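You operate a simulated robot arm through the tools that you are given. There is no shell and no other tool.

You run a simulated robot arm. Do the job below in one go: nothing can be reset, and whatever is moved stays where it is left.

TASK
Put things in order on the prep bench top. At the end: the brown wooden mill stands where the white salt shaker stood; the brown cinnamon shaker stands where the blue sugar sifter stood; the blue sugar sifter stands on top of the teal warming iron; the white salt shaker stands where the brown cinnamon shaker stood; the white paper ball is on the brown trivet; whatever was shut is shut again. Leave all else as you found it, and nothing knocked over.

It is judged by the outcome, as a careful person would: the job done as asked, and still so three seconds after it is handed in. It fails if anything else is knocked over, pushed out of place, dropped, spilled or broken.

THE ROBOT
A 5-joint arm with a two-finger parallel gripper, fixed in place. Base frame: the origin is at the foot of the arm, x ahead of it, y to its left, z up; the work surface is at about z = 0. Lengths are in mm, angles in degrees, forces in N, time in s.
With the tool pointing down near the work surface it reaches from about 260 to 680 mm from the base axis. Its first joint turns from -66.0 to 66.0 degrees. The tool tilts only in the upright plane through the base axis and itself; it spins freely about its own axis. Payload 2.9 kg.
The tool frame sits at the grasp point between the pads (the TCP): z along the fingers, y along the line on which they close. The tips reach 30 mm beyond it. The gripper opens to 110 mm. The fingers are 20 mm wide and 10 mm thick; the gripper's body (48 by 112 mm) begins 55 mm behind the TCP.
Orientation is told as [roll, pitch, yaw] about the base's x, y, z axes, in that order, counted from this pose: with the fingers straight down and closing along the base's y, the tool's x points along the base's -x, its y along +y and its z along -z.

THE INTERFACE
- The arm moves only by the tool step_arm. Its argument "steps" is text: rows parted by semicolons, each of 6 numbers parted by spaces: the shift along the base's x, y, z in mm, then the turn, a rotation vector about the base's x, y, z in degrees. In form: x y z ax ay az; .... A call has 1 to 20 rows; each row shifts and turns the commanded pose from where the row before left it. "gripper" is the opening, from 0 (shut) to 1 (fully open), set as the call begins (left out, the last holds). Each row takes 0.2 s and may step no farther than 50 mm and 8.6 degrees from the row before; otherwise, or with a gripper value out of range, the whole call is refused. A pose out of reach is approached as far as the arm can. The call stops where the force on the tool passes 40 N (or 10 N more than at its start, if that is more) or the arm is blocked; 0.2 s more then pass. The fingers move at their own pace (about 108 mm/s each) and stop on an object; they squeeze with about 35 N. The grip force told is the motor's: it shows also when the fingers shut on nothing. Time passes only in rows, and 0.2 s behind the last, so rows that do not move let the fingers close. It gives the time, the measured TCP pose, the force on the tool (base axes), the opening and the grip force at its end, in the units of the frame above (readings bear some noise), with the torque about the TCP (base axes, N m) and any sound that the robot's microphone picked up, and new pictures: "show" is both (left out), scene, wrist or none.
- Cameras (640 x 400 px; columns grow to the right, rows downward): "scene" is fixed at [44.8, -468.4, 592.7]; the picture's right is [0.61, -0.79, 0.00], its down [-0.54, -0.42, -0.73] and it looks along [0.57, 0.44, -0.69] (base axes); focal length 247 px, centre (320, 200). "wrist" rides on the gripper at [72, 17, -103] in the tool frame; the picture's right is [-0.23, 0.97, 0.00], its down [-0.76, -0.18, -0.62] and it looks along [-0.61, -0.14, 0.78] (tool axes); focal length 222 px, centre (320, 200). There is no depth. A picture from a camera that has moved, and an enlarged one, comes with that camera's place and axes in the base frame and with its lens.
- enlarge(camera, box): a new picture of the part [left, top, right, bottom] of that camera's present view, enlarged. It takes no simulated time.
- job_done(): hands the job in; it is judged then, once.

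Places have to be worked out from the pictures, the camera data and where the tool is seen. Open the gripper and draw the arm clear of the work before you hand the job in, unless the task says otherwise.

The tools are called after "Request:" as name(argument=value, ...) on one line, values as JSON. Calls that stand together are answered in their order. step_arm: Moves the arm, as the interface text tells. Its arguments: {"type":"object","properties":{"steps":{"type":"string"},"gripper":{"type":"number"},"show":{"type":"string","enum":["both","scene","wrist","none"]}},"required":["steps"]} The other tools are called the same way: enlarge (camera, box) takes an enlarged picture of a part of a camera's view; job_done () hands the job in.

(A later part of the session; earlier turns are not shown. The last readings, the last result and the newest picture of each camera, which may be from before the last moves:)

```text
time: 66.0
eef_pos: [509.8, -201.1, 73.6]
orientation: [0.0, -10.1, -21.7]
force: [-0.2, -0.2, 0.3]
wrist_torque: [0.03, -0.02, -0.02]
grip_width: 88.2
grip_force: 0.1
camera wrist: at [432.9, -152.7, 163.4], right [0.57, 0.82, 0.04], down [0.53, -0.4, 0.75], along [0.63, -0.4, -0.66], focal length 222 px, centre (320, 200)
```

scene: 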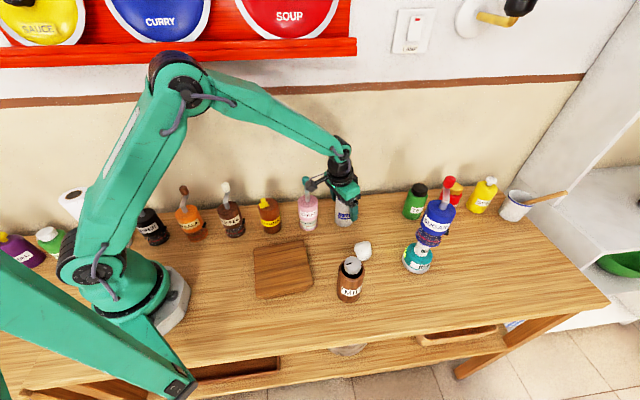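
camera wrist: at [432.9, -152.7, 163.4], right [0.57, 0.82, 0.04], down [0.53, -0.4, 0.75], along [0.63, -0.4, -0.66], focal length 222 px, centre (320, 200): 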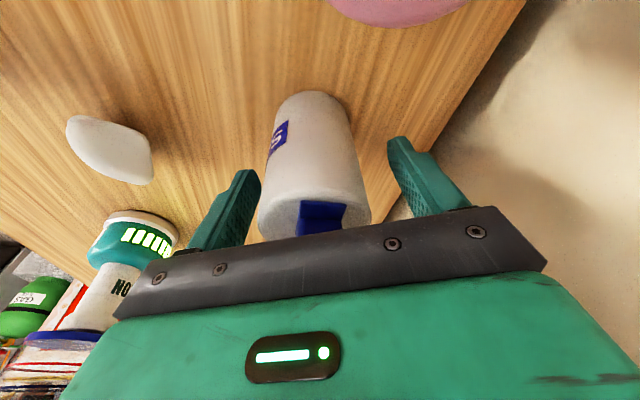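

The salt sits about 3–4 mm toward -y from the finger centre, so I shift (-1.2,-3) and close, then lift a few mm to test.

Request:
step_arm(steps="-1.2 -3 0 0 0 0; 0 0 0 0 0 0", show="wrist")

Request:
step_arm(steps="0 0 0 0 0 0; 0 0 0 0 0 0; 0 0 0 0 0 0", gripper=0, show="wrist")

Request:
step_arm(steps="0 0 2 0 0 0; 0 0 3 0 0 0; 0 0 3 0 0 0; 0 0 0 0 0 0", show="wrist")

```text
time: 66.6
eef_pos: [507.9, -204.1, 73.7]
orientation: [0.0, -9.9, -21.7]
force: [0.1, -0.1, 0.0]
wrist_torque: [0.03, -0.01, 0.0]
grip_width: 88.0
grip_force: 0.0
camera wrist: at [431.3, -155.9, 163.6], right [0.57, 0.82, 0.04], down [0.53, -0.4, 0.75], along [0.63, -0.4, -0.66], focal length 222 px, centre (320, 200)
```

wrist: 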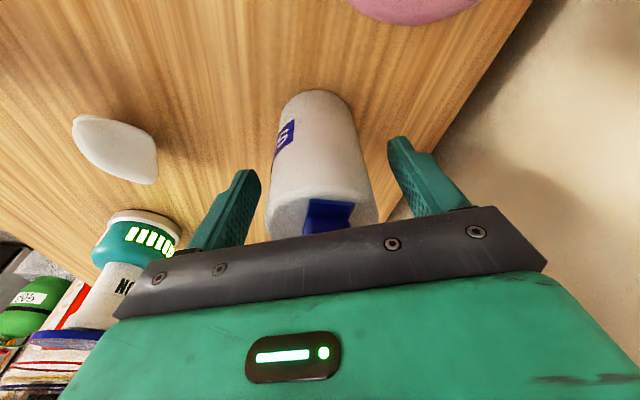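

```text
time: 67.4
eef_pos: [508.9, -203.7, 73.6]
orientation: [0.0, -10.1, -21.7]
force: [-0.8, -1.4, 0.9]
wrist_torque: [-0.01, 0.02, 0.02]
grip_width: 57.2
grip_force: 34.9
camera wrist: at [431.3, -155.8, 163.7], right [0.57, 0.82, 0.04], down [0.53, -0.4, 0.75], along [0.63, -0.4, -0.66], focal length 222 px, centre (320, 200)
```

wrist: 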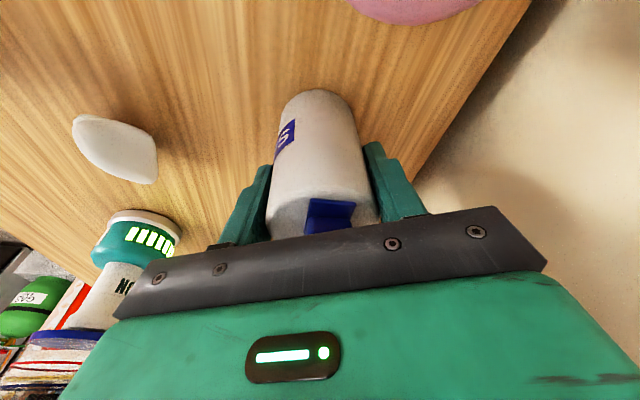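

```text
time: 68.4
eef_pos: [507.1, -204.6, 81.5]
orientation: [0.0, -9.9, -21.7]
force: [-0.3, -0.3, -1.9]
wrist_torque: [0.0, 0.02, -0.03]
grip_width: 57.1
grip_force: 35.0
camera wrist: at [430.9, -156.2, 171.6], right [0.57, 0.82, 0.04], down [0.53, -0.4, 0.75], along [0.63, -0.4, -0.66], focal length 222 px, centre (320, 200)
```

wrist: 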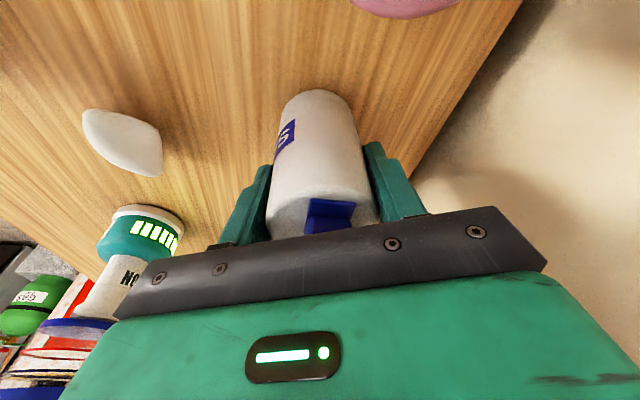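

Held well (1.9 N). Only the empty neighbour slot lies ahead, so I lift to z≈142 and move across to the cinnamon's old place.

Request:
step_arm(steps="0 0 4 0 0 0; 0 0 6 0 0 0; 0 0 9 0 0 0; 0 0 12 0 0 0; 0 0 12 0 0 0; 0 0 9 0 0 0; 0 0 6 0 0 0; 0 0 3 0 0 0; 0 0 0 0 0 0", show="both")

```text
time: 70.4
eef_pos: [508.9, -205.7, 142.0]
orientation: [0.0, -9.9, -21.7]
force: [0.2, 0.1, -1.9]
wrist_torque: [-0.02, -0.01, 0.02]
grip_width: 57.2
grip_force: 35.1
camera wrist: at [432.2, -156.7, 232.8], right [0.57, 0.82, 0.04], down [0.53, -0.4, 0.75], along [0.63, -0.4, -0.66], focal length 222 px, centre (320, 200)
```

scene: 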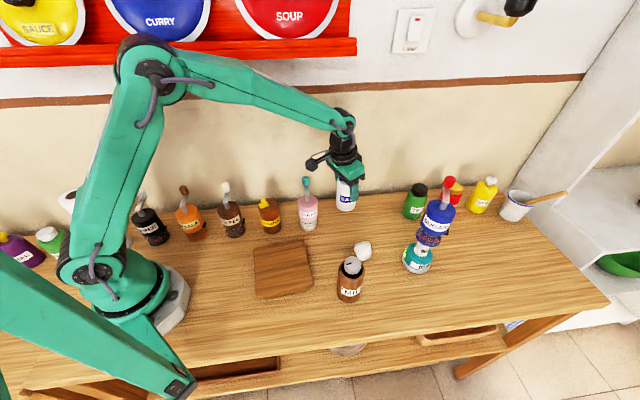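
wrist: 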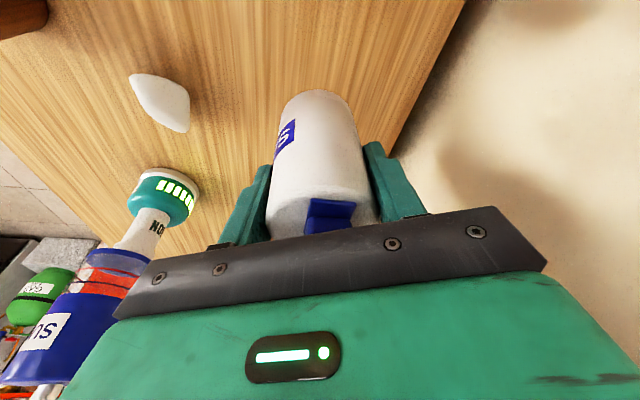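

Request:
step_arm(steps="3.1 -3 0 0 0 -0.15; 6.3 -6 0 0 0 -0.3; 10.5 -10 0 0 0 -0.5; 10.5 -10 0 0 0 -0.5; 10.5 -10 0 0 0 -0.5; 10.5 -10 0 0 0 -0.5; 10.5 -10 0 0 0 -0.5; 10.5 -10 0 0 0 -0.5; 6.3 -6 0 0 0 -0.3; 3.1 -3 0 0 0 -0.15; 0 0 0 0 0 0", show="both")

Request:
enlarge(camera="scene", box=[340, 150, 440, 240])

```text
time: 72.8
eef_pos: [590.5, -284.0, 142.7]
orientation: [0.1, -10.0, -25.7]
force: [-0.4, 0.2, -1.2]
wrist_torque: [0.02, 0.04, 0.0]
grip_width: 57.2
grip_force: 35.4
camera wrist: at [517.3, -229.9, 232.4], right [0.62, 0.78, 0.04], down [0.5, -0.44, 0.75], along [0.6, -0.44, -0.66], focal length 222 px, centre (320, 200)
```

scene: 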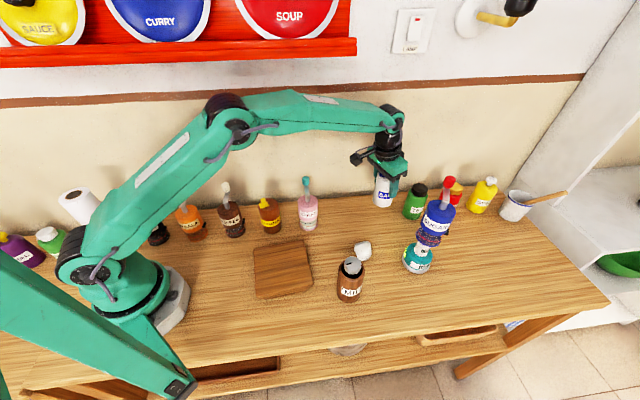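
wrist: 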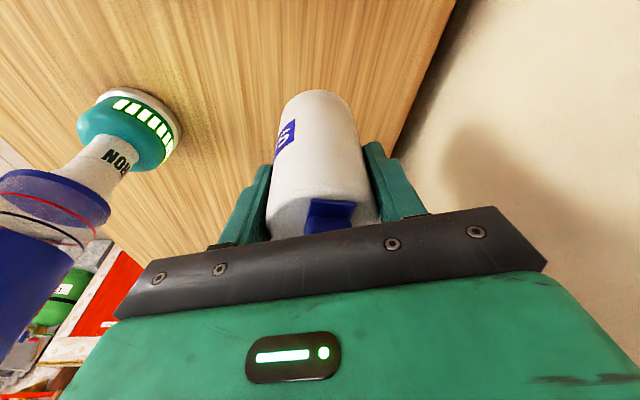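

```text
4.44 times, centred on (390, 195) of scene
camera zoom: at [44.8, -468.4, 592.7], right [0.61, -0.79, 0.0], down [-0.54, -0.42, -0.73], along [0.57, 0.44, -0.69], focal length 1100 px, centre (9, 222)
```

zoom: 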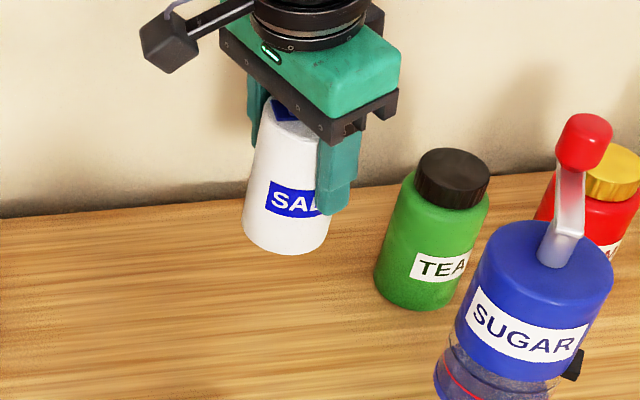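

On station above the cinnamon's old place. I lower gently to about 10 mm above the bench.

Request:
step_arm(steps="0 0 -4 0 0 0; 0 0 -8 0 0 0; 0 0 -11 0 0 0; 0 0 -12 0 0 0; 0 0 -11 0 0 0; 0 0 -8 0 0 0; 0 0 -4 0 0 0; 0 0 -2 0 0 0; 0 0 0 0 0 0", show="scene")

Request:
enlarge(camera="scene", box=[355, 175, 405, 235])

```text
time: 74.8
eef_pos: [590.6, -282.7, 84.0]
orientation: [0.0, -10.0, -25.6]
force: [-0.5, 0.2, -0.9]
wrist_torque: [-0.02, 0.04, 0.01]
grip_width: 57.2
grip_force: 35.2
```

scene: 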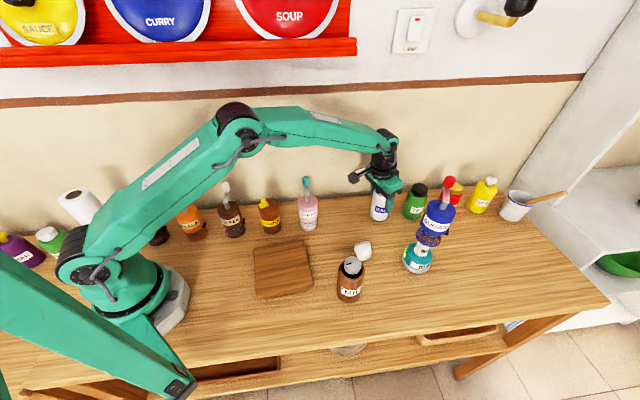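

```text
6.67 times, centred on (380, 205) of scene
camera zoom: at [44.8, -468.4, 592.7], right [0.61, -0.79, 0.0], down [-0.54, -0.42, -0.73], along [0.57, 0.44, -0.69], focal length 1650 px, centre (-80, 167)
```

zoom: 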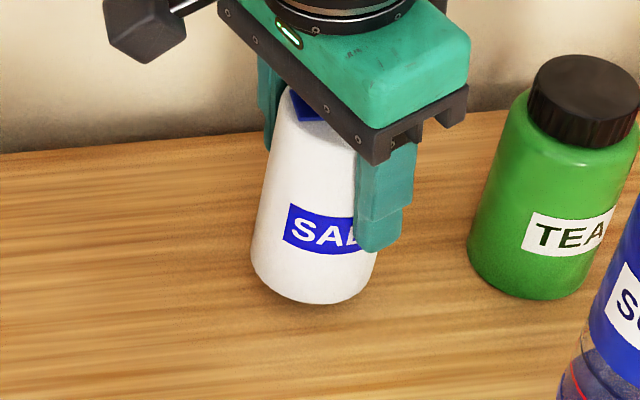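

It lines up with the cinnamon's original outline. I lower in small rows to touchdown.

Request:
step_arm(steps="0 0 -2 0 0 0; 0 0 -2 0 0 0; 0 0 -2 0 0 0; 0 0 -2 0 0 0; 0 0 -1 0 0 0; 0 0 0 0 0 0", show="none")

Request:
step_arm(steps="0 0 -1 0 0 0; 0 0 0 0 0 0", show="none")

```text
time: 76.2
eef_pos: [589.2, -283.1, 74.4]
orientation: [0.0, -10.0, -25.7]
force: [-0.3, 0.2, -1.1]
wrist_torque: [0.0, 0.02, -0.01]
grip_width: 57.1
grip_force: 35.5
```

```text
time: 76.8
eef_pos: [589.6, -281.5, 74.5]
orientation: [0.1, -10.1, -25.7]
force: [-2.1, 0.5, 4.3]
wrist_torque: [0.12, 0.23, -0.02]
grip_width: 57.0
grip_force: 34.8
```

Touchdown at a light 4 N. I open the fingers and check.

Request:
step_arm(steps="0 0 0.2 0 0 0; 0 0 0 0 0 0; 0 0 0 0 0 0", gripper=0.8, show="wrist")

```text
time: 77.6
eef_pos: [590.0, -283.5, 71.6]
orientation: [0.0, -10.0, -25.6]
force: [0.4, 0.4, 0.6]
wrist_torque: [-0.01, -0.02, -0.03]
grip_width: 88.1
grip_force: 0.1
camera wrist: at [516.8, -229.7, 162.9], right [0.62, 0.78, 0.04], down [0.5, -0.44, 0.75], along [0.6, -0.44, -0.66], focal length 222 px, centre (320, 200)
```

wrist: 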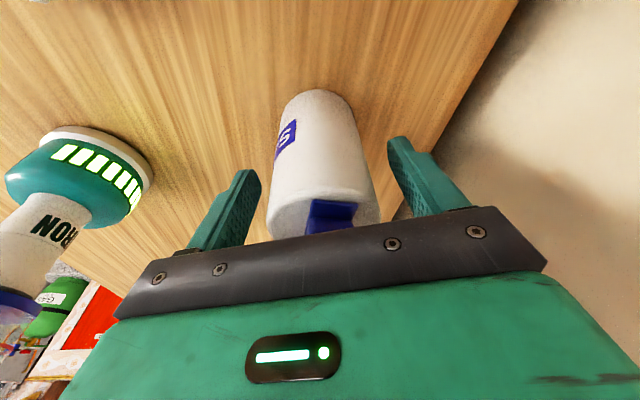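

The salt stands free. I withdraw along the tool axis.

Request:
step_arm(steps="-0.8 0.4 5 0 0 0; -1.6 0.8 10 0 0 0; -3.2 1.5 20 0 0 0; -4.7 2.3 30 0 0 0; -4.7 2.3 30 0 0 0; -4.7 2.3 30 0 0 0; -4.7 2.3 30 0 0 0; 0 0 0 0 0 0", show="both")

Request:
enlarge(camera="scene", box=[355, 175, 405, 235])

Request:
enlarge(camera="scene", box=[325, 235, 385, 310])

```text
time: 79.4
eef_pos: [564.3, -271.4, 227.3]
orientation: [-0.1, -10.1, -25.7]
force: [-0.2, -0.6, 0.2]
wrist_torque: [-0.02, -0.01, 0.0]
grip_width: 88.1
grip_force: 0.0
camera wrist: at [491.2, -217.7, 317.3], right [0.62, 0.78, 0.04], down [0.5, -0.44, 0.75], along [0.6, -0.44, -0.66], focal length 222 px, centre (320, 200)
```

scene: 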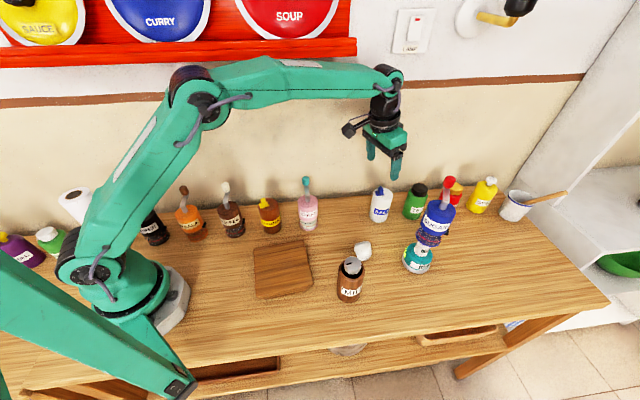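
wrist: 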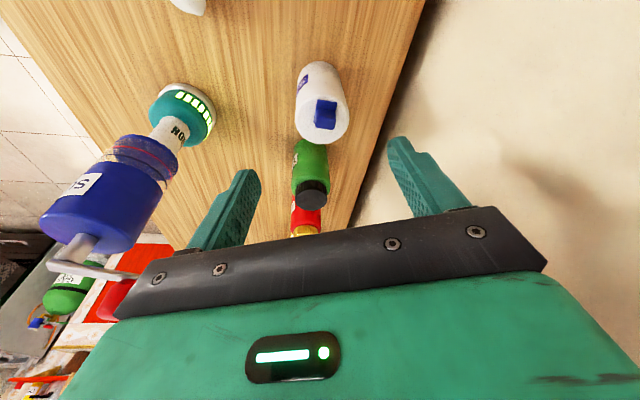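

```text
6.67 times, centred on (380, 205) of scene
camera zoom: at [44.8, -468.4, 592.7], right [0.61, -0.79, 0.0], down [-0.54, -0.42, -0.73], along [0.57, 0.44, -0.69], focal length 1650 px, centre (-80, 167)
```

zoom: 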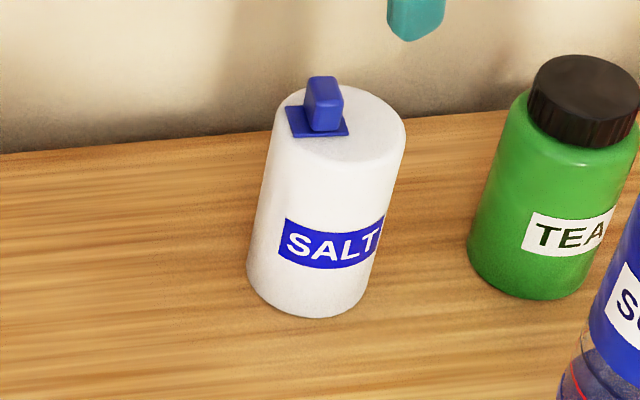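

```text
5.33 times, centred on (355, 272) of scene
camera zoom: at [44.8, -468.4, 592.7], right [0.61, -0.79, 0.0], down [-0.54, -0.42, -0.73], along [0.57, 0.44, -0.69], focal length 1320 px, centre (133, -187)
```

zoom: 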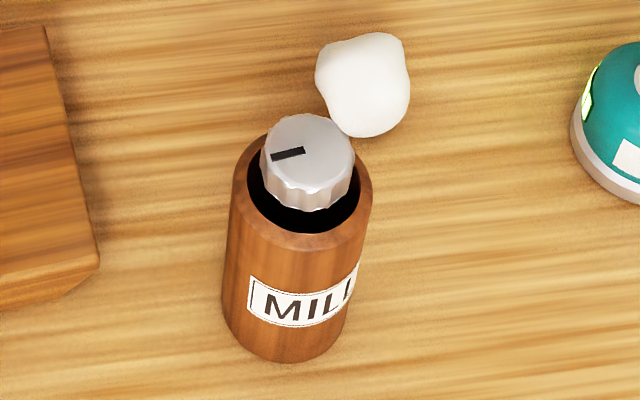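

Salt stands in the cinnamon's old place (within ~3 mm). Next the mill: axis about (316.5,-347.7), rim z≈102, knob top z≈131. I spiral over to above it, staying clear of the stacked sifter.

Request:
step_arm(steps="-27 -13 1.5 0 0 -2.2; -27.2 -11.2 1.5 0 0 -2.2; -27.2 -9.6 1.5 0 0 -2.2; -27.1 -7.9 1.5 0 0 -2.2; -27 -6.4 1.5 0 0 -2.2; -26.9 -4.7 1.5 0 0 -2.2; -26.5 -3.2 1.5 0 0 -2.2; -26.2 -1.6 1.5 0 0 -2.2; -25.7 -0.1 1.5 0 0 -2.2; -25.2 1.3 1.5 0 0 -2.2; 0 0 0 0 0 0", show="both")

Request:
enlarge(camera="wrist", box=[230, 10, 430, 200])

```text
time: 81.8
eef_pos: [300.6, -326.9, 243.5]
orientation: [0.0, -10.0, -47.7]
force: [0.8, 0.2, -0.7]
wrist_torque: [0.0, 0.03, 0.0]
grip_width: 88.1
grip_force: 0.1
camera wrist: at [252.3, -249.9, 333.8], right [0.87, 0.49, 0.04], down [0.3, -0.59, 0.75], along [0.39, -0.64, -0.66], focal length 222 px, centre (320, 200)
```

scene: 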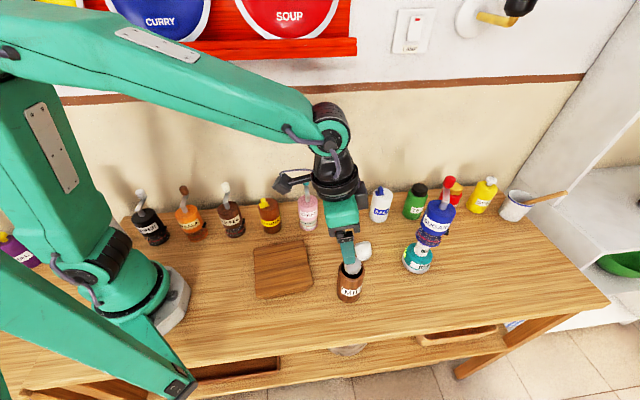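
wrist: 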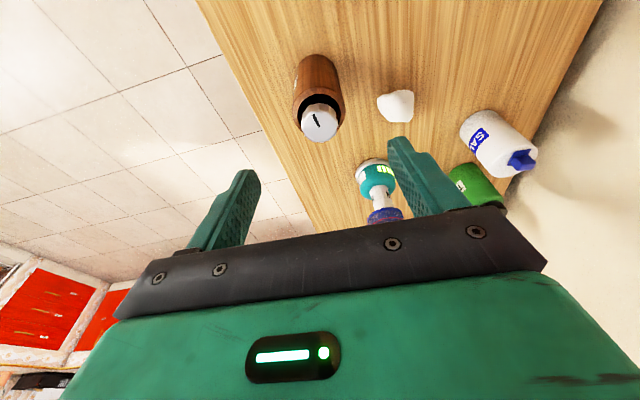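

```text
2.11 times, centred on (330, 105) of wrist
camera zoom: at [252.3, -249.9, 333.8], right [0.87, 0.49, 0.04], down [0.3, -0.59, 0.75], along [0.39, -0.64, -0.66], focal length 468 px, centre (299, 400)
```

zoom: 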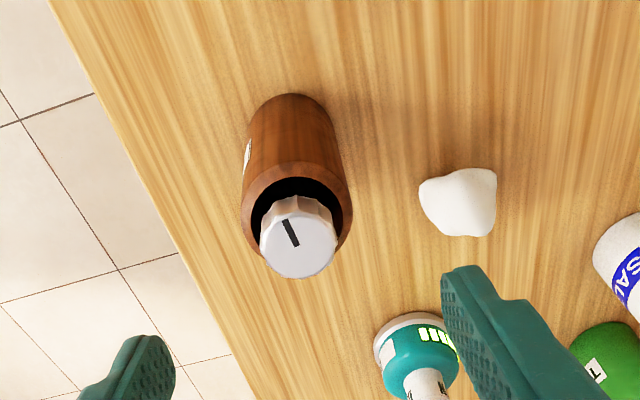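

Mill's rim centre reads (316.4,-347.6), matching. I descend around it to TCP z≈92.

Request:
step_arm(steps="2.6 -3.4 -25 0 0 0; 2.6 -3.4 -25 0 0 0; 2.6 -3.5 -25 0 0 0; 2.7 -3.5 -25 0 0 0; 2.7 -3.5 -25 0 0 0; 2.7 -3.5 -25 0 0 0; 0 0 0 0 0 0", show="both")

```text
time: 83.4
eef_pos: [315.2, -348.2, 95.3]
orientation: [0.1, -10.0, -47.7]
force: [0.7, -0.4, -0.6]
wrist_torque: [-0.01, 0.0, 0.02]
grip_width: 87.9
grip_force: 0.1
camera wrist: at [269.0, -271.4, 185.5], right [0.87, 0.49, 0.04], down [0.3, -0.59, 0.75], along [0.39, -0.64, -0.66], focal length 222 px, centre (320, 200)
```

scene: 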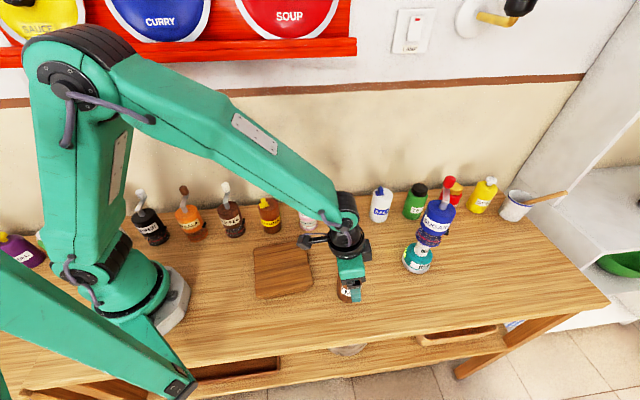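
wrist: 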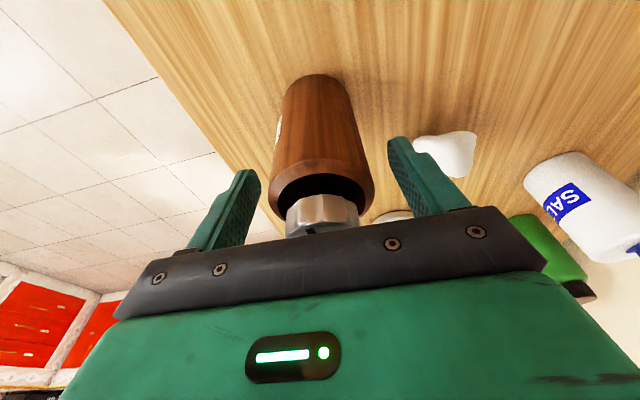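

Centred, no contact. I close on the mill's body and test-lift a few mm.

Request:
step_arm(steps="0 0 0 0 0 0; 0 0 0 0 0 0; 0 0 0 0 0 0", gripper=0, show="wrist")

Request:
step_arm(steps="0 0 2 0 0 0; 0 0 3 0 0 0; 0 0 3 0 0 0; 0 0 0 0 0 0", show="wrist")

```text
time: 84.2
eef_pos: [316.1, -348.1, 95.6]
orientation: [0.1, -10.1, -47.6]
force: [1.1, -0.5, 0.0]
wrist_torque: [-0.01, 0.02, 0.0]
grip_width: 57.0
grip_force: 34.5
camera wrist: at [268.9, -271.4, 185.7], right [0.87, 0.49, 0.04], down [0.3, -0.59, 0.75], along [0.39, -0.64, -0.66], focal length 222 px, centre (320, 200)
```

wrist: 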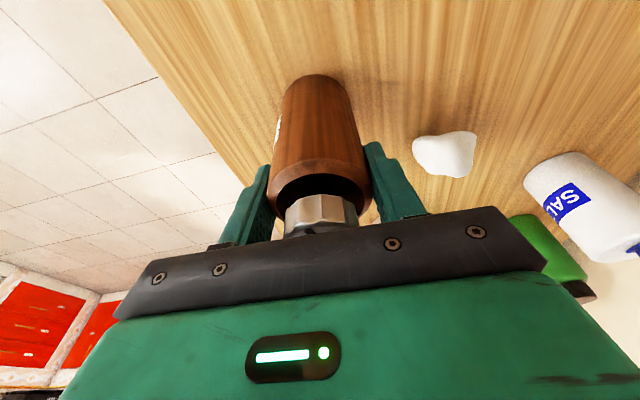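

```text
time: 85.2
eef_pos: [317.1, -346.2, 101.1]
orientation: [0.1, -10.0, -47.5]
force: [-1.3, 0.1, -1.1]
wrist_torque: [0.03, 0.01, 0.04]
grip_width: 57.0
grip_force: 35.0
camera wrist: at [268.6, -270.1, 192.0], right [0.87, 0.49, 0.04], down [0.3, -0.59, 0.75], along [0.39, -0.64, -0.66], focal length 222 px, centre (320, 200)
```

wrist: 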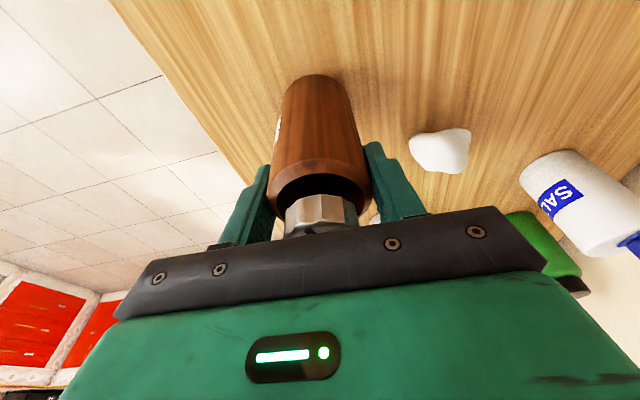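

Held well. I lift to z≈200 with a gentle ramp.

Request:
step_arm(steps="0 0 4 0 0 0; 0 0 7 0 0 0; 0 0 10 0 0 0; 0 0 13 0 0 0; 0 0 14 0 0 0; 0 0 14 0 0 0; 0 0 13 0 0 0; 0 0 10 0 0 0; 0 0 8 0 0 0; 0 0 5 0 0 0; 0 0 2 0 0 0; 0 0 0 0 0 0", show="wrist")

```text
time: 87.8
eef_pos: [315.0, -349.5, 201.6]
orientation: [-0.1, -10.0, -47.6]
force: [-0.1, 0.2, -2.2]
wrist_torque: [0.03, -0.03, 0.0]
grip_width: 57.1
grip_force: 34.5
camera wrist: at [267.4, -271.7, 291.7], right [0.87, 0.49, 0.04], down [0.3, -0.59, 0.75], along [0.39, -0.64, -0.66], focal length 222 px, centre (320, 200)
```

wrist: 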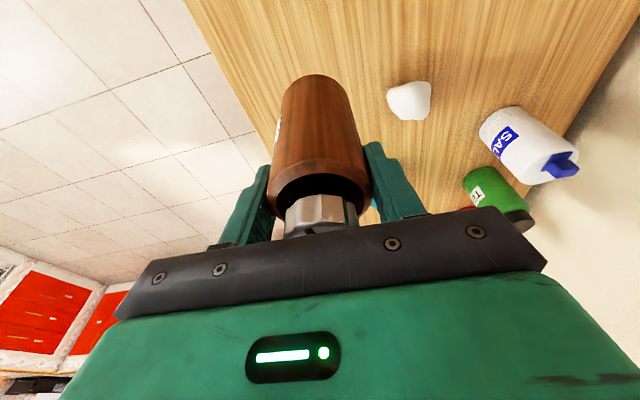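

The mill is steady in the grip. I carry it along a smooth spiral to above the salt's old place (510,-204).

Request:
step_arm(steps="4.9 2.7 0 0 0 0.55; 9.3 3.9 0 0 0 1.14; 13.8 6.4 0 0 0 1.71; 15.2 7.6 0 0 0 1.9; 15.2 8.4 0 0 0 1.91; 15.0 8.9 0 0 0 1.9; 14.7 9.6 0 0 0 1.9; 14.6 10.3 0 0 0 1.9; 14.3 10.9 0 0 0 1.9; 14.0 11.5 0 0 0 1.9; 13.9 12.1 0 0 0 1.9; 13.4 12.9 0 0 0 1.91; 13.1 13.3 0 0 0 1.9; 11.5 12.6 0 0 0 1.71; 7.4 8.6 0 0 0 1.14; 3.8 4.4 0 0 0 0.57; 0 0 0 0 0 0", show="both")

```text
time: 91.4
eef_pos: [510.6, -204.2, 199.6]
orientation: [0.0, -10.0, -21.7]
force: [0.4, 0.9, -2.0]
wrist_torque: [0.01, 0.0, -0.02]
grip_width: 57.2
grip_force: 34.6
camera wrist: at [433.2, -155.9, 290.2], right [0.57, 0.82, 0.04], down [0.53, -0.4, 0.75], along [0.63, -0.4, -0.66], focal length 222 px, centre (320, 200)
```

scene: 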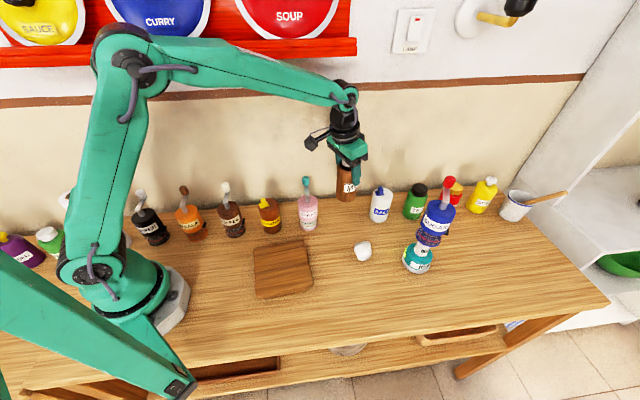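
wrist: 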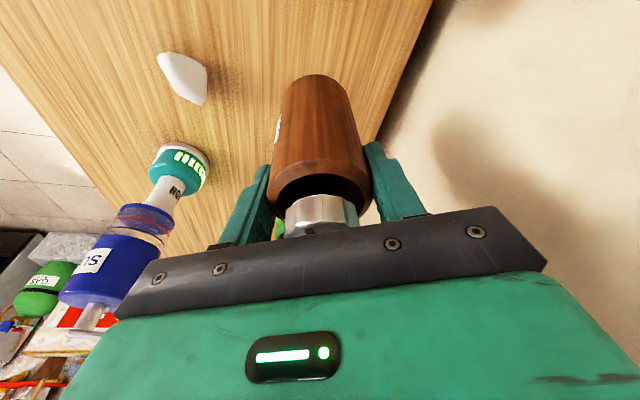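

Above the spot. I lower gently to about 10 mm above the bench.

Request:
step_arm(steps="0 0 -4 0 0 0; 0 0 -8 0 0 0; 0 0 -11 0 0 0; 0 0 -13 0 0 0; 0 0 -14 0 0 0; 0 0 -13 0 0 0; 0 0 -11 0 0 0; 0 0 -9 0 0 0; 0 0 -6 0 0 0; 0 0 -4 0 0 0; 0 0 0 0 0 0", show="scene")

Request:
enlarge(camera="scene", box=[325, 180, 375, 235])

```text
time: 93.8
eef_pos: [510.5, -203.7, 107.4]
orientation: [0.0, -10.0, -21.7]
force: [0.0, 0.0, -3.2]
wrist_torque: [0.0, 0.0, 0.03]
grip_width: 56.7
grip_force: 34.9
```

scene: 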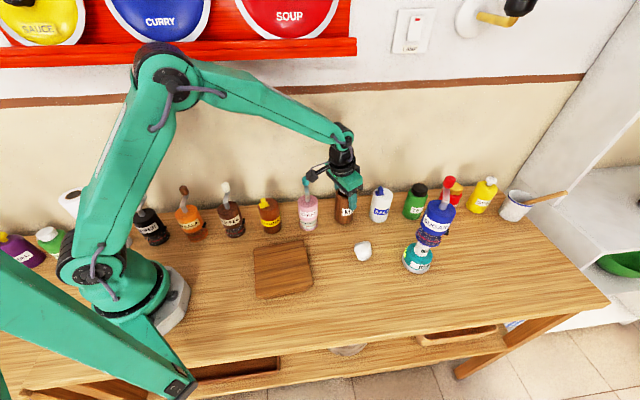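

```text
7.27 times, centred on (350, 208) of scene
camera zoom: at [44.8, -468.4, 592.7], right [0.61, -0.79, 0.0], down [-0.54, -0.42, -0.73], along [0.57, 0.44, -0.69], focal length 1800 px, centre (102, 146)
```

zoom: 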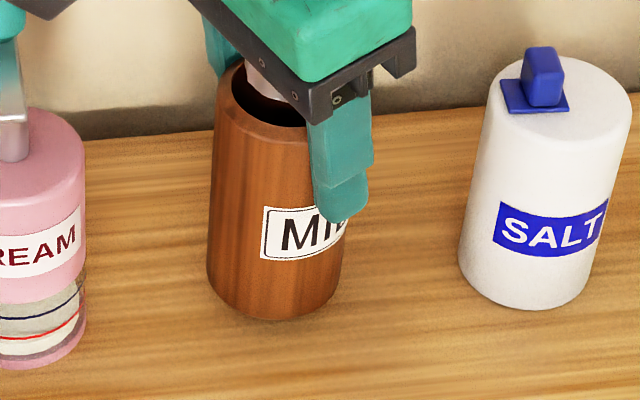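

The mill lines up with the salt's original outline. I lower in small rows to touchdown.

Request:
step_arm(steps="0 0 -2 0 0 0; 0 0 -2 0 0 0; 0 0 -2 0 0 0; 0 0 -2 0 0 0; 0 0 -2 0 0 0; 0 0 0 0 0 0", show="none")

Request:
step_arm(steps="0 0 -1 0 0 0; 0 0 0 0 0 0", show="none")

```text
time: 95.2
eef_pos: [509.9, -203.8, 97.1]
orientation: [0.0, -10.1, -21.8]
force: [-0.1, 0.0, -2.4]
wrist_torque: [0.01, -0.01, 0.0]
grip_width: 56.9
grip_force: 34.5
```

```text
time: 95.8
eef_pos: [510.3, -204.0, 95.5]
orientation: [-0.1, -10.1, -21.9]
force: [-0.6, -0.4, -1.7]
wrist_torque: [0.06, -0.03, 0.02]
grip_width: 56.5
grip_force: 35.1
```

Request:
step_arm(steps="0 0 -1 0 0 0; 0 0 0 0 0 0", show="none")

```text
time: 96.4
eef_pos: [509.9, -202.3, 95.6]
orientation: [0.0, -10.0, -21.9]
force: [0.4, -0.6, -2.0]
wrist_torque: [-0.02, 0.01, -0.02]
grip_width: 57.2
grip_force: 34.8
```

Request:
step_arm(steps="0 0 -1 0 0 0; 0 0 0 0 0 0", show="none")

```text
time: 97.0
eef_pos: [509.8, -203.9, 95.2]
orientation: [0.0, -10.0, -21.7]
force: [-4.0, 2.0, 8.8]
wrist_torque: [0.1, 0.53, 0.01]
grip_width: 56.9
grip_force: 35.7
```

Touchdown (9 N). I ease 0.6 mm and open.

Request:
step_arm(steps="0 0 0.6 0 0 0; 0 0 0 0 0 0", show="none")

Request:
step_arm(steps="0 0 0 0 0 0; 0 0 0 0 0 0; 0 0 0 0 0 0", gripper=0.8, show="wrist")

```text
time: 97.6
eef_pos: [509.1, -204.1, 96.0]
orientation: [0.0, -10.0, -21.9]
force: [-1.7, 1.2, 7.6]
wrist_torque: [0.03, 0.26, 0.0]
grip_width: 57.0
grip_force: 34.6
```

```text
time: 98.4
eef_pos: [509.9, -204.2, 95.3]
orientation: [0.1, -9.9, -21.8]
force: [0.1, -0.7, -0.5]
wrist_torque: [-0.01, 0.0, -0.01]
grip_width: 88.2
grip_force: 0.1
camera wrist: at [433.4, -155.2, 185.4], right [0.57, 0.82, 0.04], down [0.53, -0.4, 0.75], along [0.63, -0.4, -0.66], focal length 222 px, centre (320, 200)
```

wrist: 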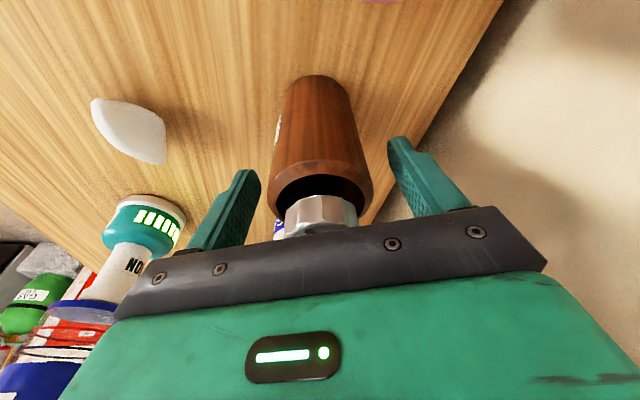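

The mill stands free. I withdraw along the tool axis.

Request:
step_arm(steps="-0.8 0.3 5 0 0 0; -1.6 0.7 10 0 0 0; -3.3 1.3 20 0 0 0; -4.9 2.0 30 0 0 0; -4.9 2.0 30 0 0 0; -4.9 2.0 30 0 0 0; -3.3 1.3 20 0 0 0; 0 0 0 0 0 0", show="both")

Request:
enlarge(camera="scene", box=[325, 180, 375, 235])

Request:
enlarge(camera="scene", box=[335, 225, 385, 275])

```text
time: 100.2
eef_pos: [486.3, -193.1, 239.3]
orientation: [0.1, -10.0, -21.7]
force: [-0.1, -0.1, 0.3]
wrist_torque: [0.0, 0.01, 0.02]
grip_width: 88.0
grip_force: 0.0
camera wrist: at [410.0, -143.8, 329.9], right [0.57, 0.82, 0.04], down [0.53, -0.4, 0.75], along [0.63, -0.4, -0.66], focal length 222 px, centre (320, 200)
```

scene: 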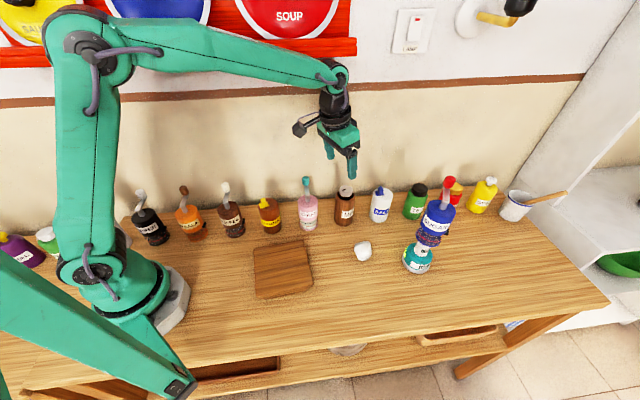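
wrist: 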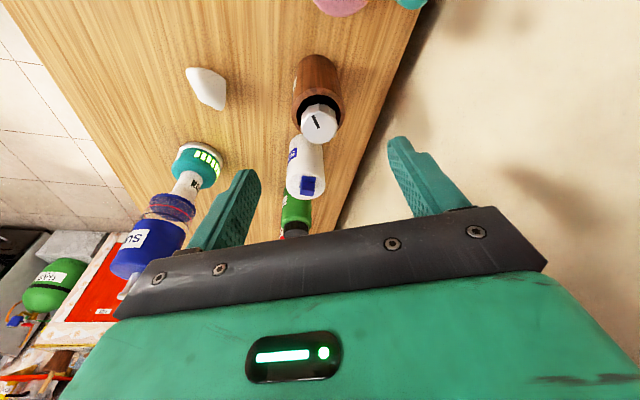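

```text
7.27 times, centred on (350, 208) of scene
camera zoom: at [44.8, -468.4, 592.7], right [0.61, -0.79, 0.0], down [-0.54, -0.42, -0.73], along [0.57, 0.44, -0.69], focal length 1800 px, centre (102, 146)
```

zoom: 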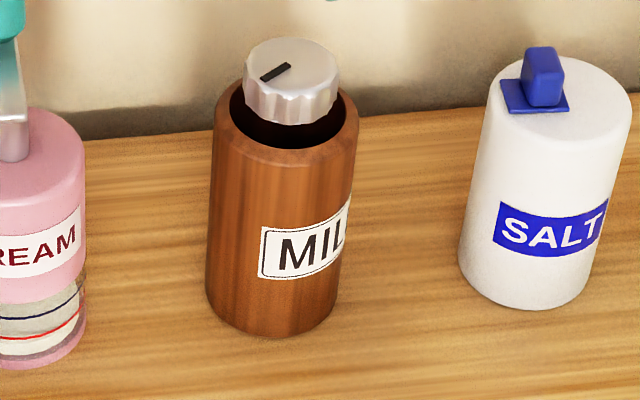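

```text
8.00 times, centred on (360, 250) of scene
camera zoom: at [44.8, -468.4, 592.7], right [0.61, -0.79, 0.0], down [-0.54, -0.42, -0.73], along [0.57, 0.44, -0.69], focal length 1980 px, centre (0, -200)
```

zoom: 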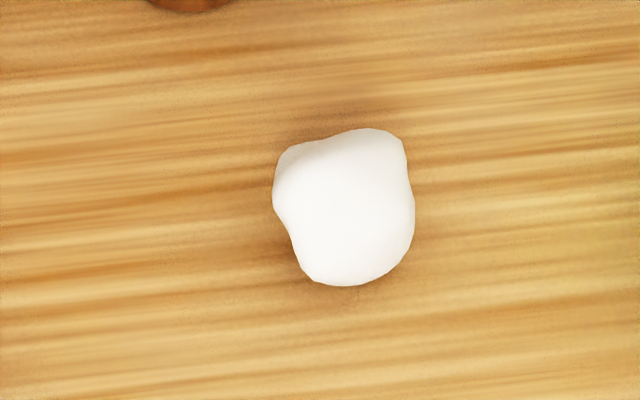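

The mill matches the salt's old outline. Now the paper ball: I set the tool vertical and move to view it from closer above.

Request:
step_arm(steps="0 0 0 1.85 4.65 0; 0 0 0 1.85 4.65 0; -15.6 -18.4 -6 0 0 -2.47; -15.9 -16.6 -7 0 0 -2.47; -16.5 -15.9 -7 0 0 -2.47; -17.1 -14.8 -7 0 0 -2.47; -17.4 -13.9 -7 0 0 -2.47; -17.9 -12.8 -7 0 0 -2.45; 0 0 0 0 0 0", show="both")

Request:
enlarge(camera="wrist", box=[260, 30, 400, 160])

```text
time: 102.2
eef_pos: [389.2, -286.9, 198.3]
orientation: [0.1, 0.0, -36.6]
force: [0.1, -0.1, 0.6]
wrist_torque: [-0.01, -0.01, 0.01]
grip_width: 88.1
grip_force: 0.0
camera wrist: at [340.0, -230.3, 302.7], right [0.76, 0.65, 0.0], down [0.51, -0.6, 0.62], along [0.4, -0.48, -0.78], focal length 222 px, centre (320, 200)
```

scene: 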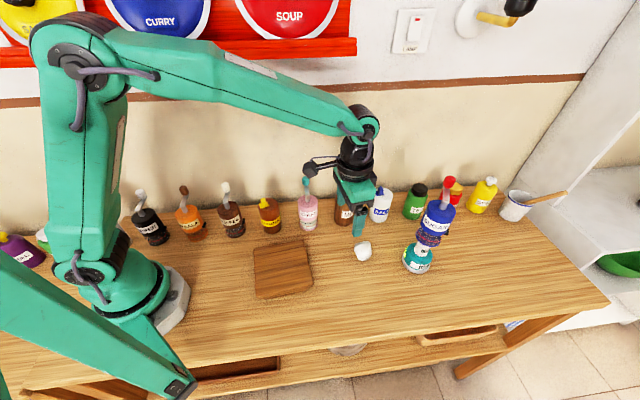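
wrist: 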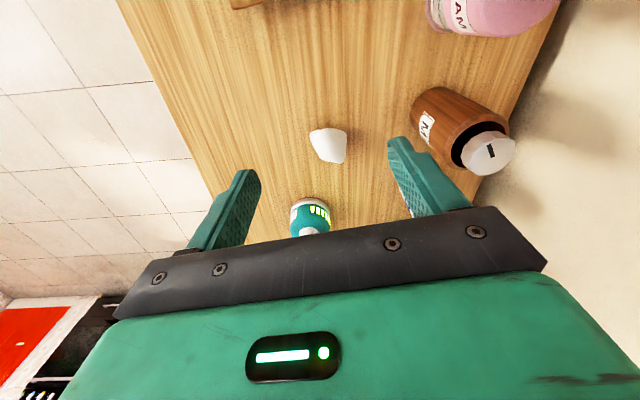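

```text
3.08 times, centred on (330, 95) of wrist
camera zoom: at [340.0, -230.3, 302.7], right [0.76, 0.65, 0.0], down [0.51, -0.6, 0.62], along [0.4, -0.48, -0.78], focal length 684 px, centre (289, 523)
```

zoom: 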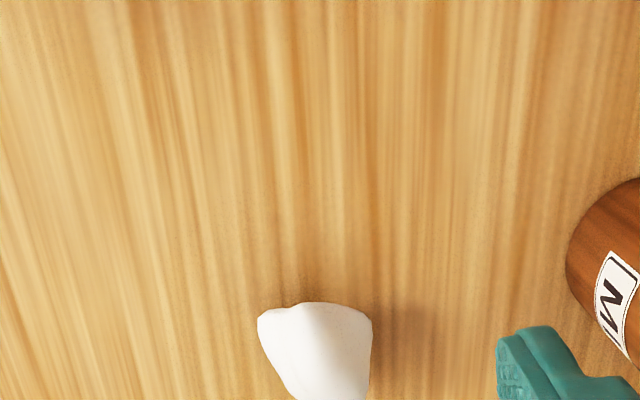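

Request:
enlarge(camera="wrist", box=[295, 115, 360, 175])

Request:
enlarge(camera="wrist", box=[200, 0, 360, 60])

```text
6.67 times, centred on (328, 145) of wrist
camera zoom: at [340.0, -230.3, 302.7], right [0.76, 0.65, 0.0], down [0.51, -0.6, 0.62], along [0.4, -0.48, -0.78], focal length 1481 px, centre (270, 567)
```

zoom: 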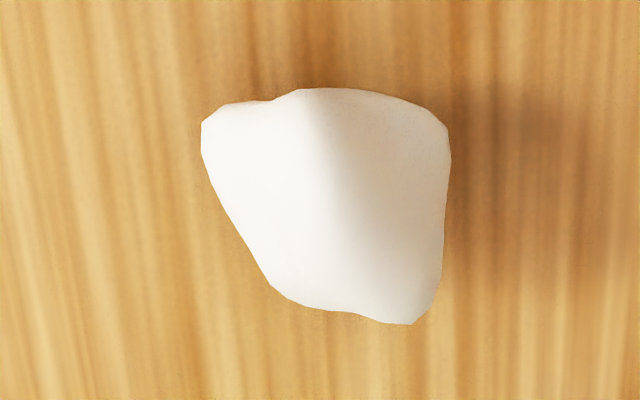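

```text
4.00 times, centred on (280, 30) of wrist
camera zoom: at [340.0, -230.3, 302.7], right [0.76, 0.65, 0.0], down [0.51, -0.6, 0.62], along [0.4, -0.48, -0.78], focal length 888 px, centre (480, 880)
```

zoom: 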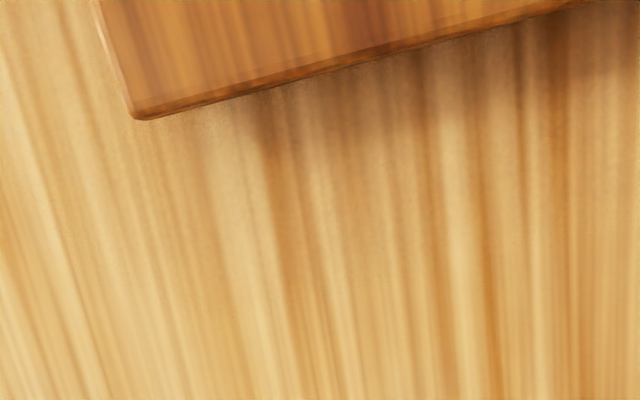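

The ball (about 49 mm) is at (432,-321); its most parallel faces are across the azimuth -54° line. I spin the tool to yaw +36° while moving over it, with the tool vertical.

Request:
step_arm(steps="4.76 -3.79 -4.4 0 0 8.07; 4.76 -3.79 -4.4 0 0 8.07; 4.76 -3.79 -4.4 0 0 8.07; 4.76 -3.79 -4.4 0 0 8.07; 4.76 -3.79 -4.4 0 0 8.07; 4.76 -3.79 -4.4 0 0 8.07; 4.76 -3.79 -4.4 0 0 8.07; 4.76 -3.79 -4.4 0 0 8.07; 4.76 -3.79 -4.4 0 0 8.07; 0 0 0 0 0 0", show="both")

```text
time: 104.4
eef_pos: [430.0, -322.4, 160.7]
orientation: [0.0, 0.0, 36.2]
force: [0.3, -0.5, 0.1]
wrist_torque: [0.02, 0.01, 0.0]
grip_width: 88.0
grip_force: 0.1
camera wrist: at [361.8, -351.6, 265.3], right [-0.39, 0.92, 0.0], down [0.72, 0.31, 0.62], along [0.57, 0.24, -0.78], focal length 222 px, centre (320, 200)
```

scene: 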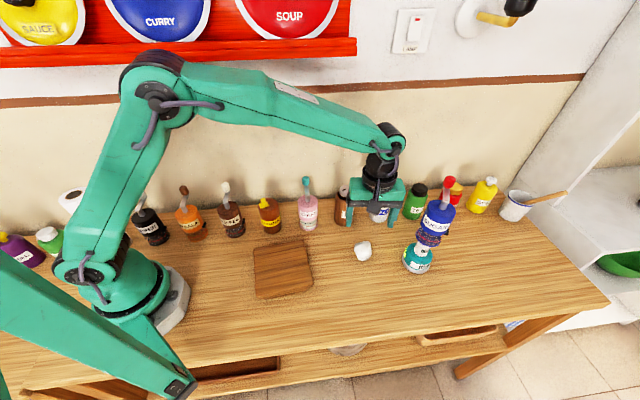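
wrist: 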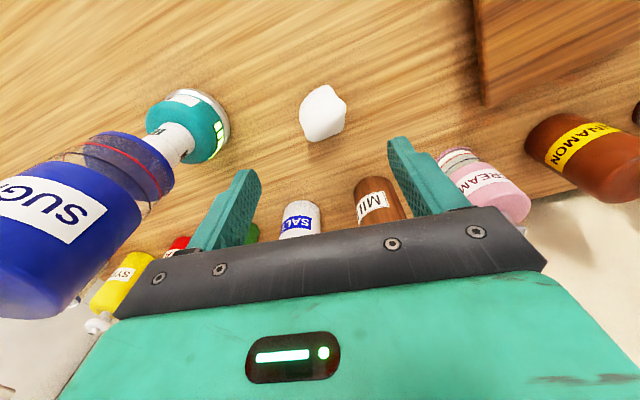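

Request:
enlarge(camera="wrist", box=[280, 70, 370, 160])

Request:
enlarge(camera="wrist", box=[0, 80, 240, 320])

```text
4.44 times, centred on (325, 115) of wrist
camera zoom: at [361.8, -351.6, 265.3], right [-0.39, 0.92, 0.0], down [0.72, 0.31, 0.62], along [0.57, 0.24, -0.78], focal length 987 px, centre (298, 578)
```

zoom: 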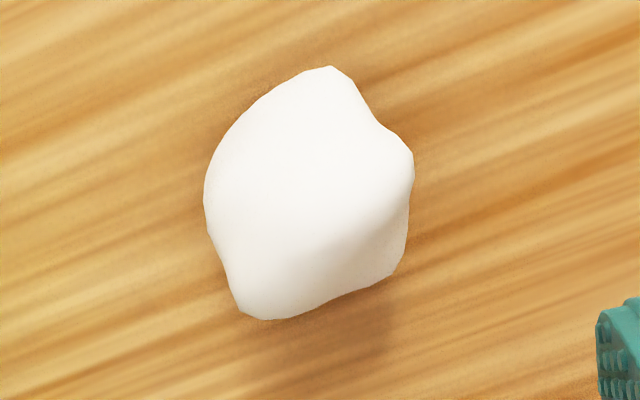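

```text
1.67 times, centred on (120, 200) of wrist
camera zoom: at [361.8, -351.6, 265.3], right [-0.39, 0.92, 0.0], down [0.72, 0.31, 0.62], along [0.57, 0.24, -0.78], focal length 370 px, centre (653, 200)
```

zoom: 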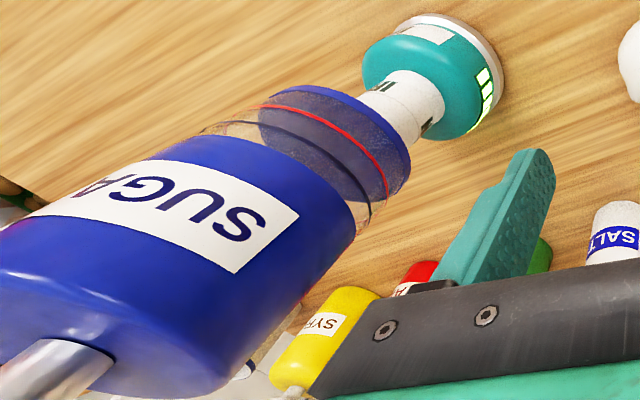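

The ball is centred at about (430.5,-321), right under the TCP. I descend with open fingers to TCP z≈36 (tips ~6 mm above the bench).

Request:
step_arm(steps="0.3 1 -25 0 0 0; 0 0 -25 0 0 0; 0 0 -25 0 0 0; 0 0 -25 0 0 0; 0 0 -15 0 0 0; 0 0 -9 0 0 0; 0 0 0 0 0 0", show="both")

Request:
enlarge(camera="scene", box=[320, 200, 420, 280])

```text
time: 106.0
eef_pos: [430.0, -320.7, 34.9]
orientation: [0.0, 0.1, 36.1]
force: [0.5, 0.3, 0.2]
wrist_torque: [-0.01, 0.03, 0.01]
grip_width: 88.2
grip_force: 0.1
camera wrist: at [361.2, -350.3, 140.0], right [-0.39, 0.92, 0.0], down [0.72, 0.3, 0.62], along [0.57, 0.24, -0.78], focal length 222 px, centre (320, 200)
```

scene: 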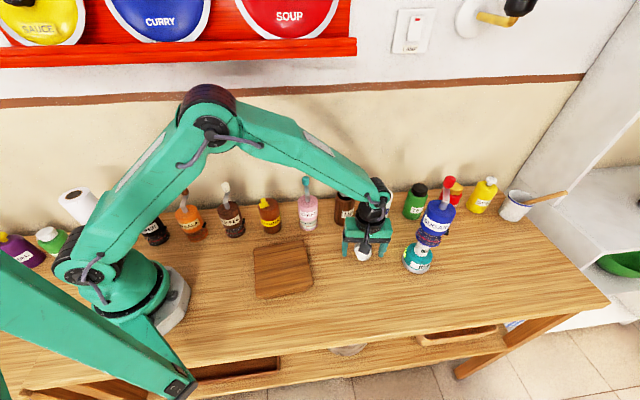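
wrist: 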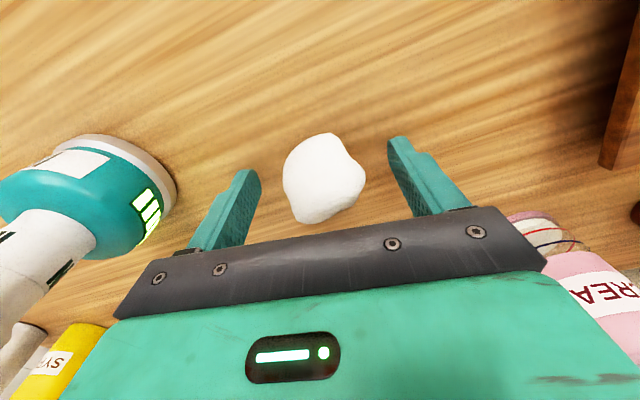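

```text
5.00 times, centred on (370, 240) of scene
camera zoom: at [44.8, -468.4, 592.7], right [0.61, -0.79, 0.0], down [-0.54, -0.42, -0.73], along [0.57, 0.44, -0.69], focal length 1237 px, centre (70, 0)
```

zoom: 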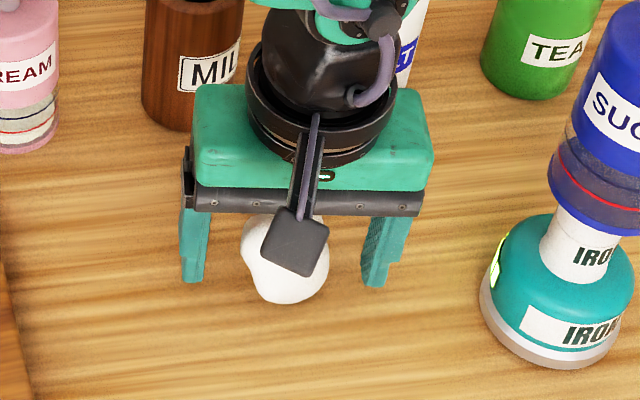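

The ball sits squarely between the fingers. I close on it gently and look.

Request:
step_arm(steps="0 0 0 0 0 0; 0 0 0 0 0 0; 0 0 0 0 0 0", gripper=0.3, show="both")

Request:
enlarge(camera="wrist", box=[220, 100, 420, 260])

```text
time: 106.8
eef_pos: [429.7, -321.2, 36.5]
orientation: [0.0, 0.0, 36.1]
force: [0.0, -0.4, 0.3]
wrist_torque: [0.0, -0.01, -0.02]
grip_width: 53.8
grip_force: 34.7
camera wrist: at [361.3, -350.3, 140.3], right [-0.39, 0.92, 0.0], down [0.72, 0.3, 0.62], along [0.57, 0.24, -0.78], focal length 222 px, centre (320, 200)
```

scene: 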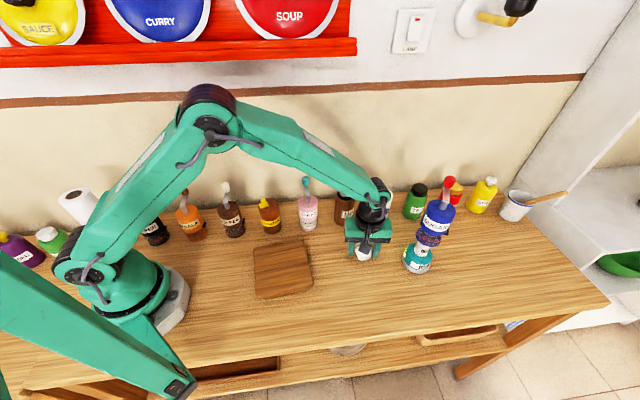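
wrist: 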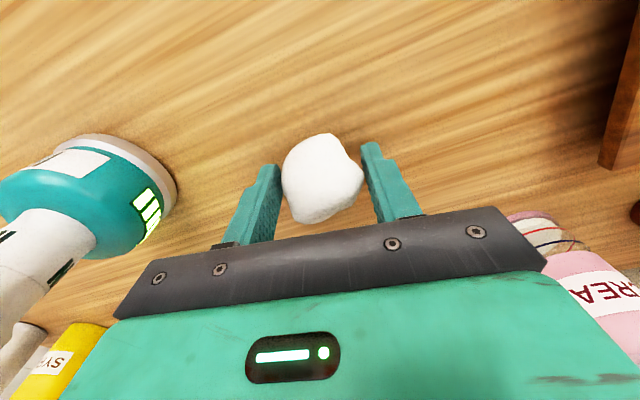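

```text
2.50 times, centred on (320, 180) of wrist
camera zoom: at [361.3, -350.3, 140.3], right [-0.39, 0.92, 0.0], down [0.72, 0.3, 0.62], along [0.57, 0.24, -0.78], focal length 555 px, centre (320, 250)
```

zoom: 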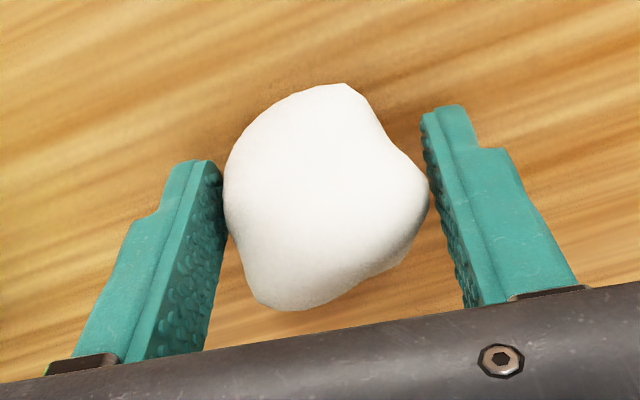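

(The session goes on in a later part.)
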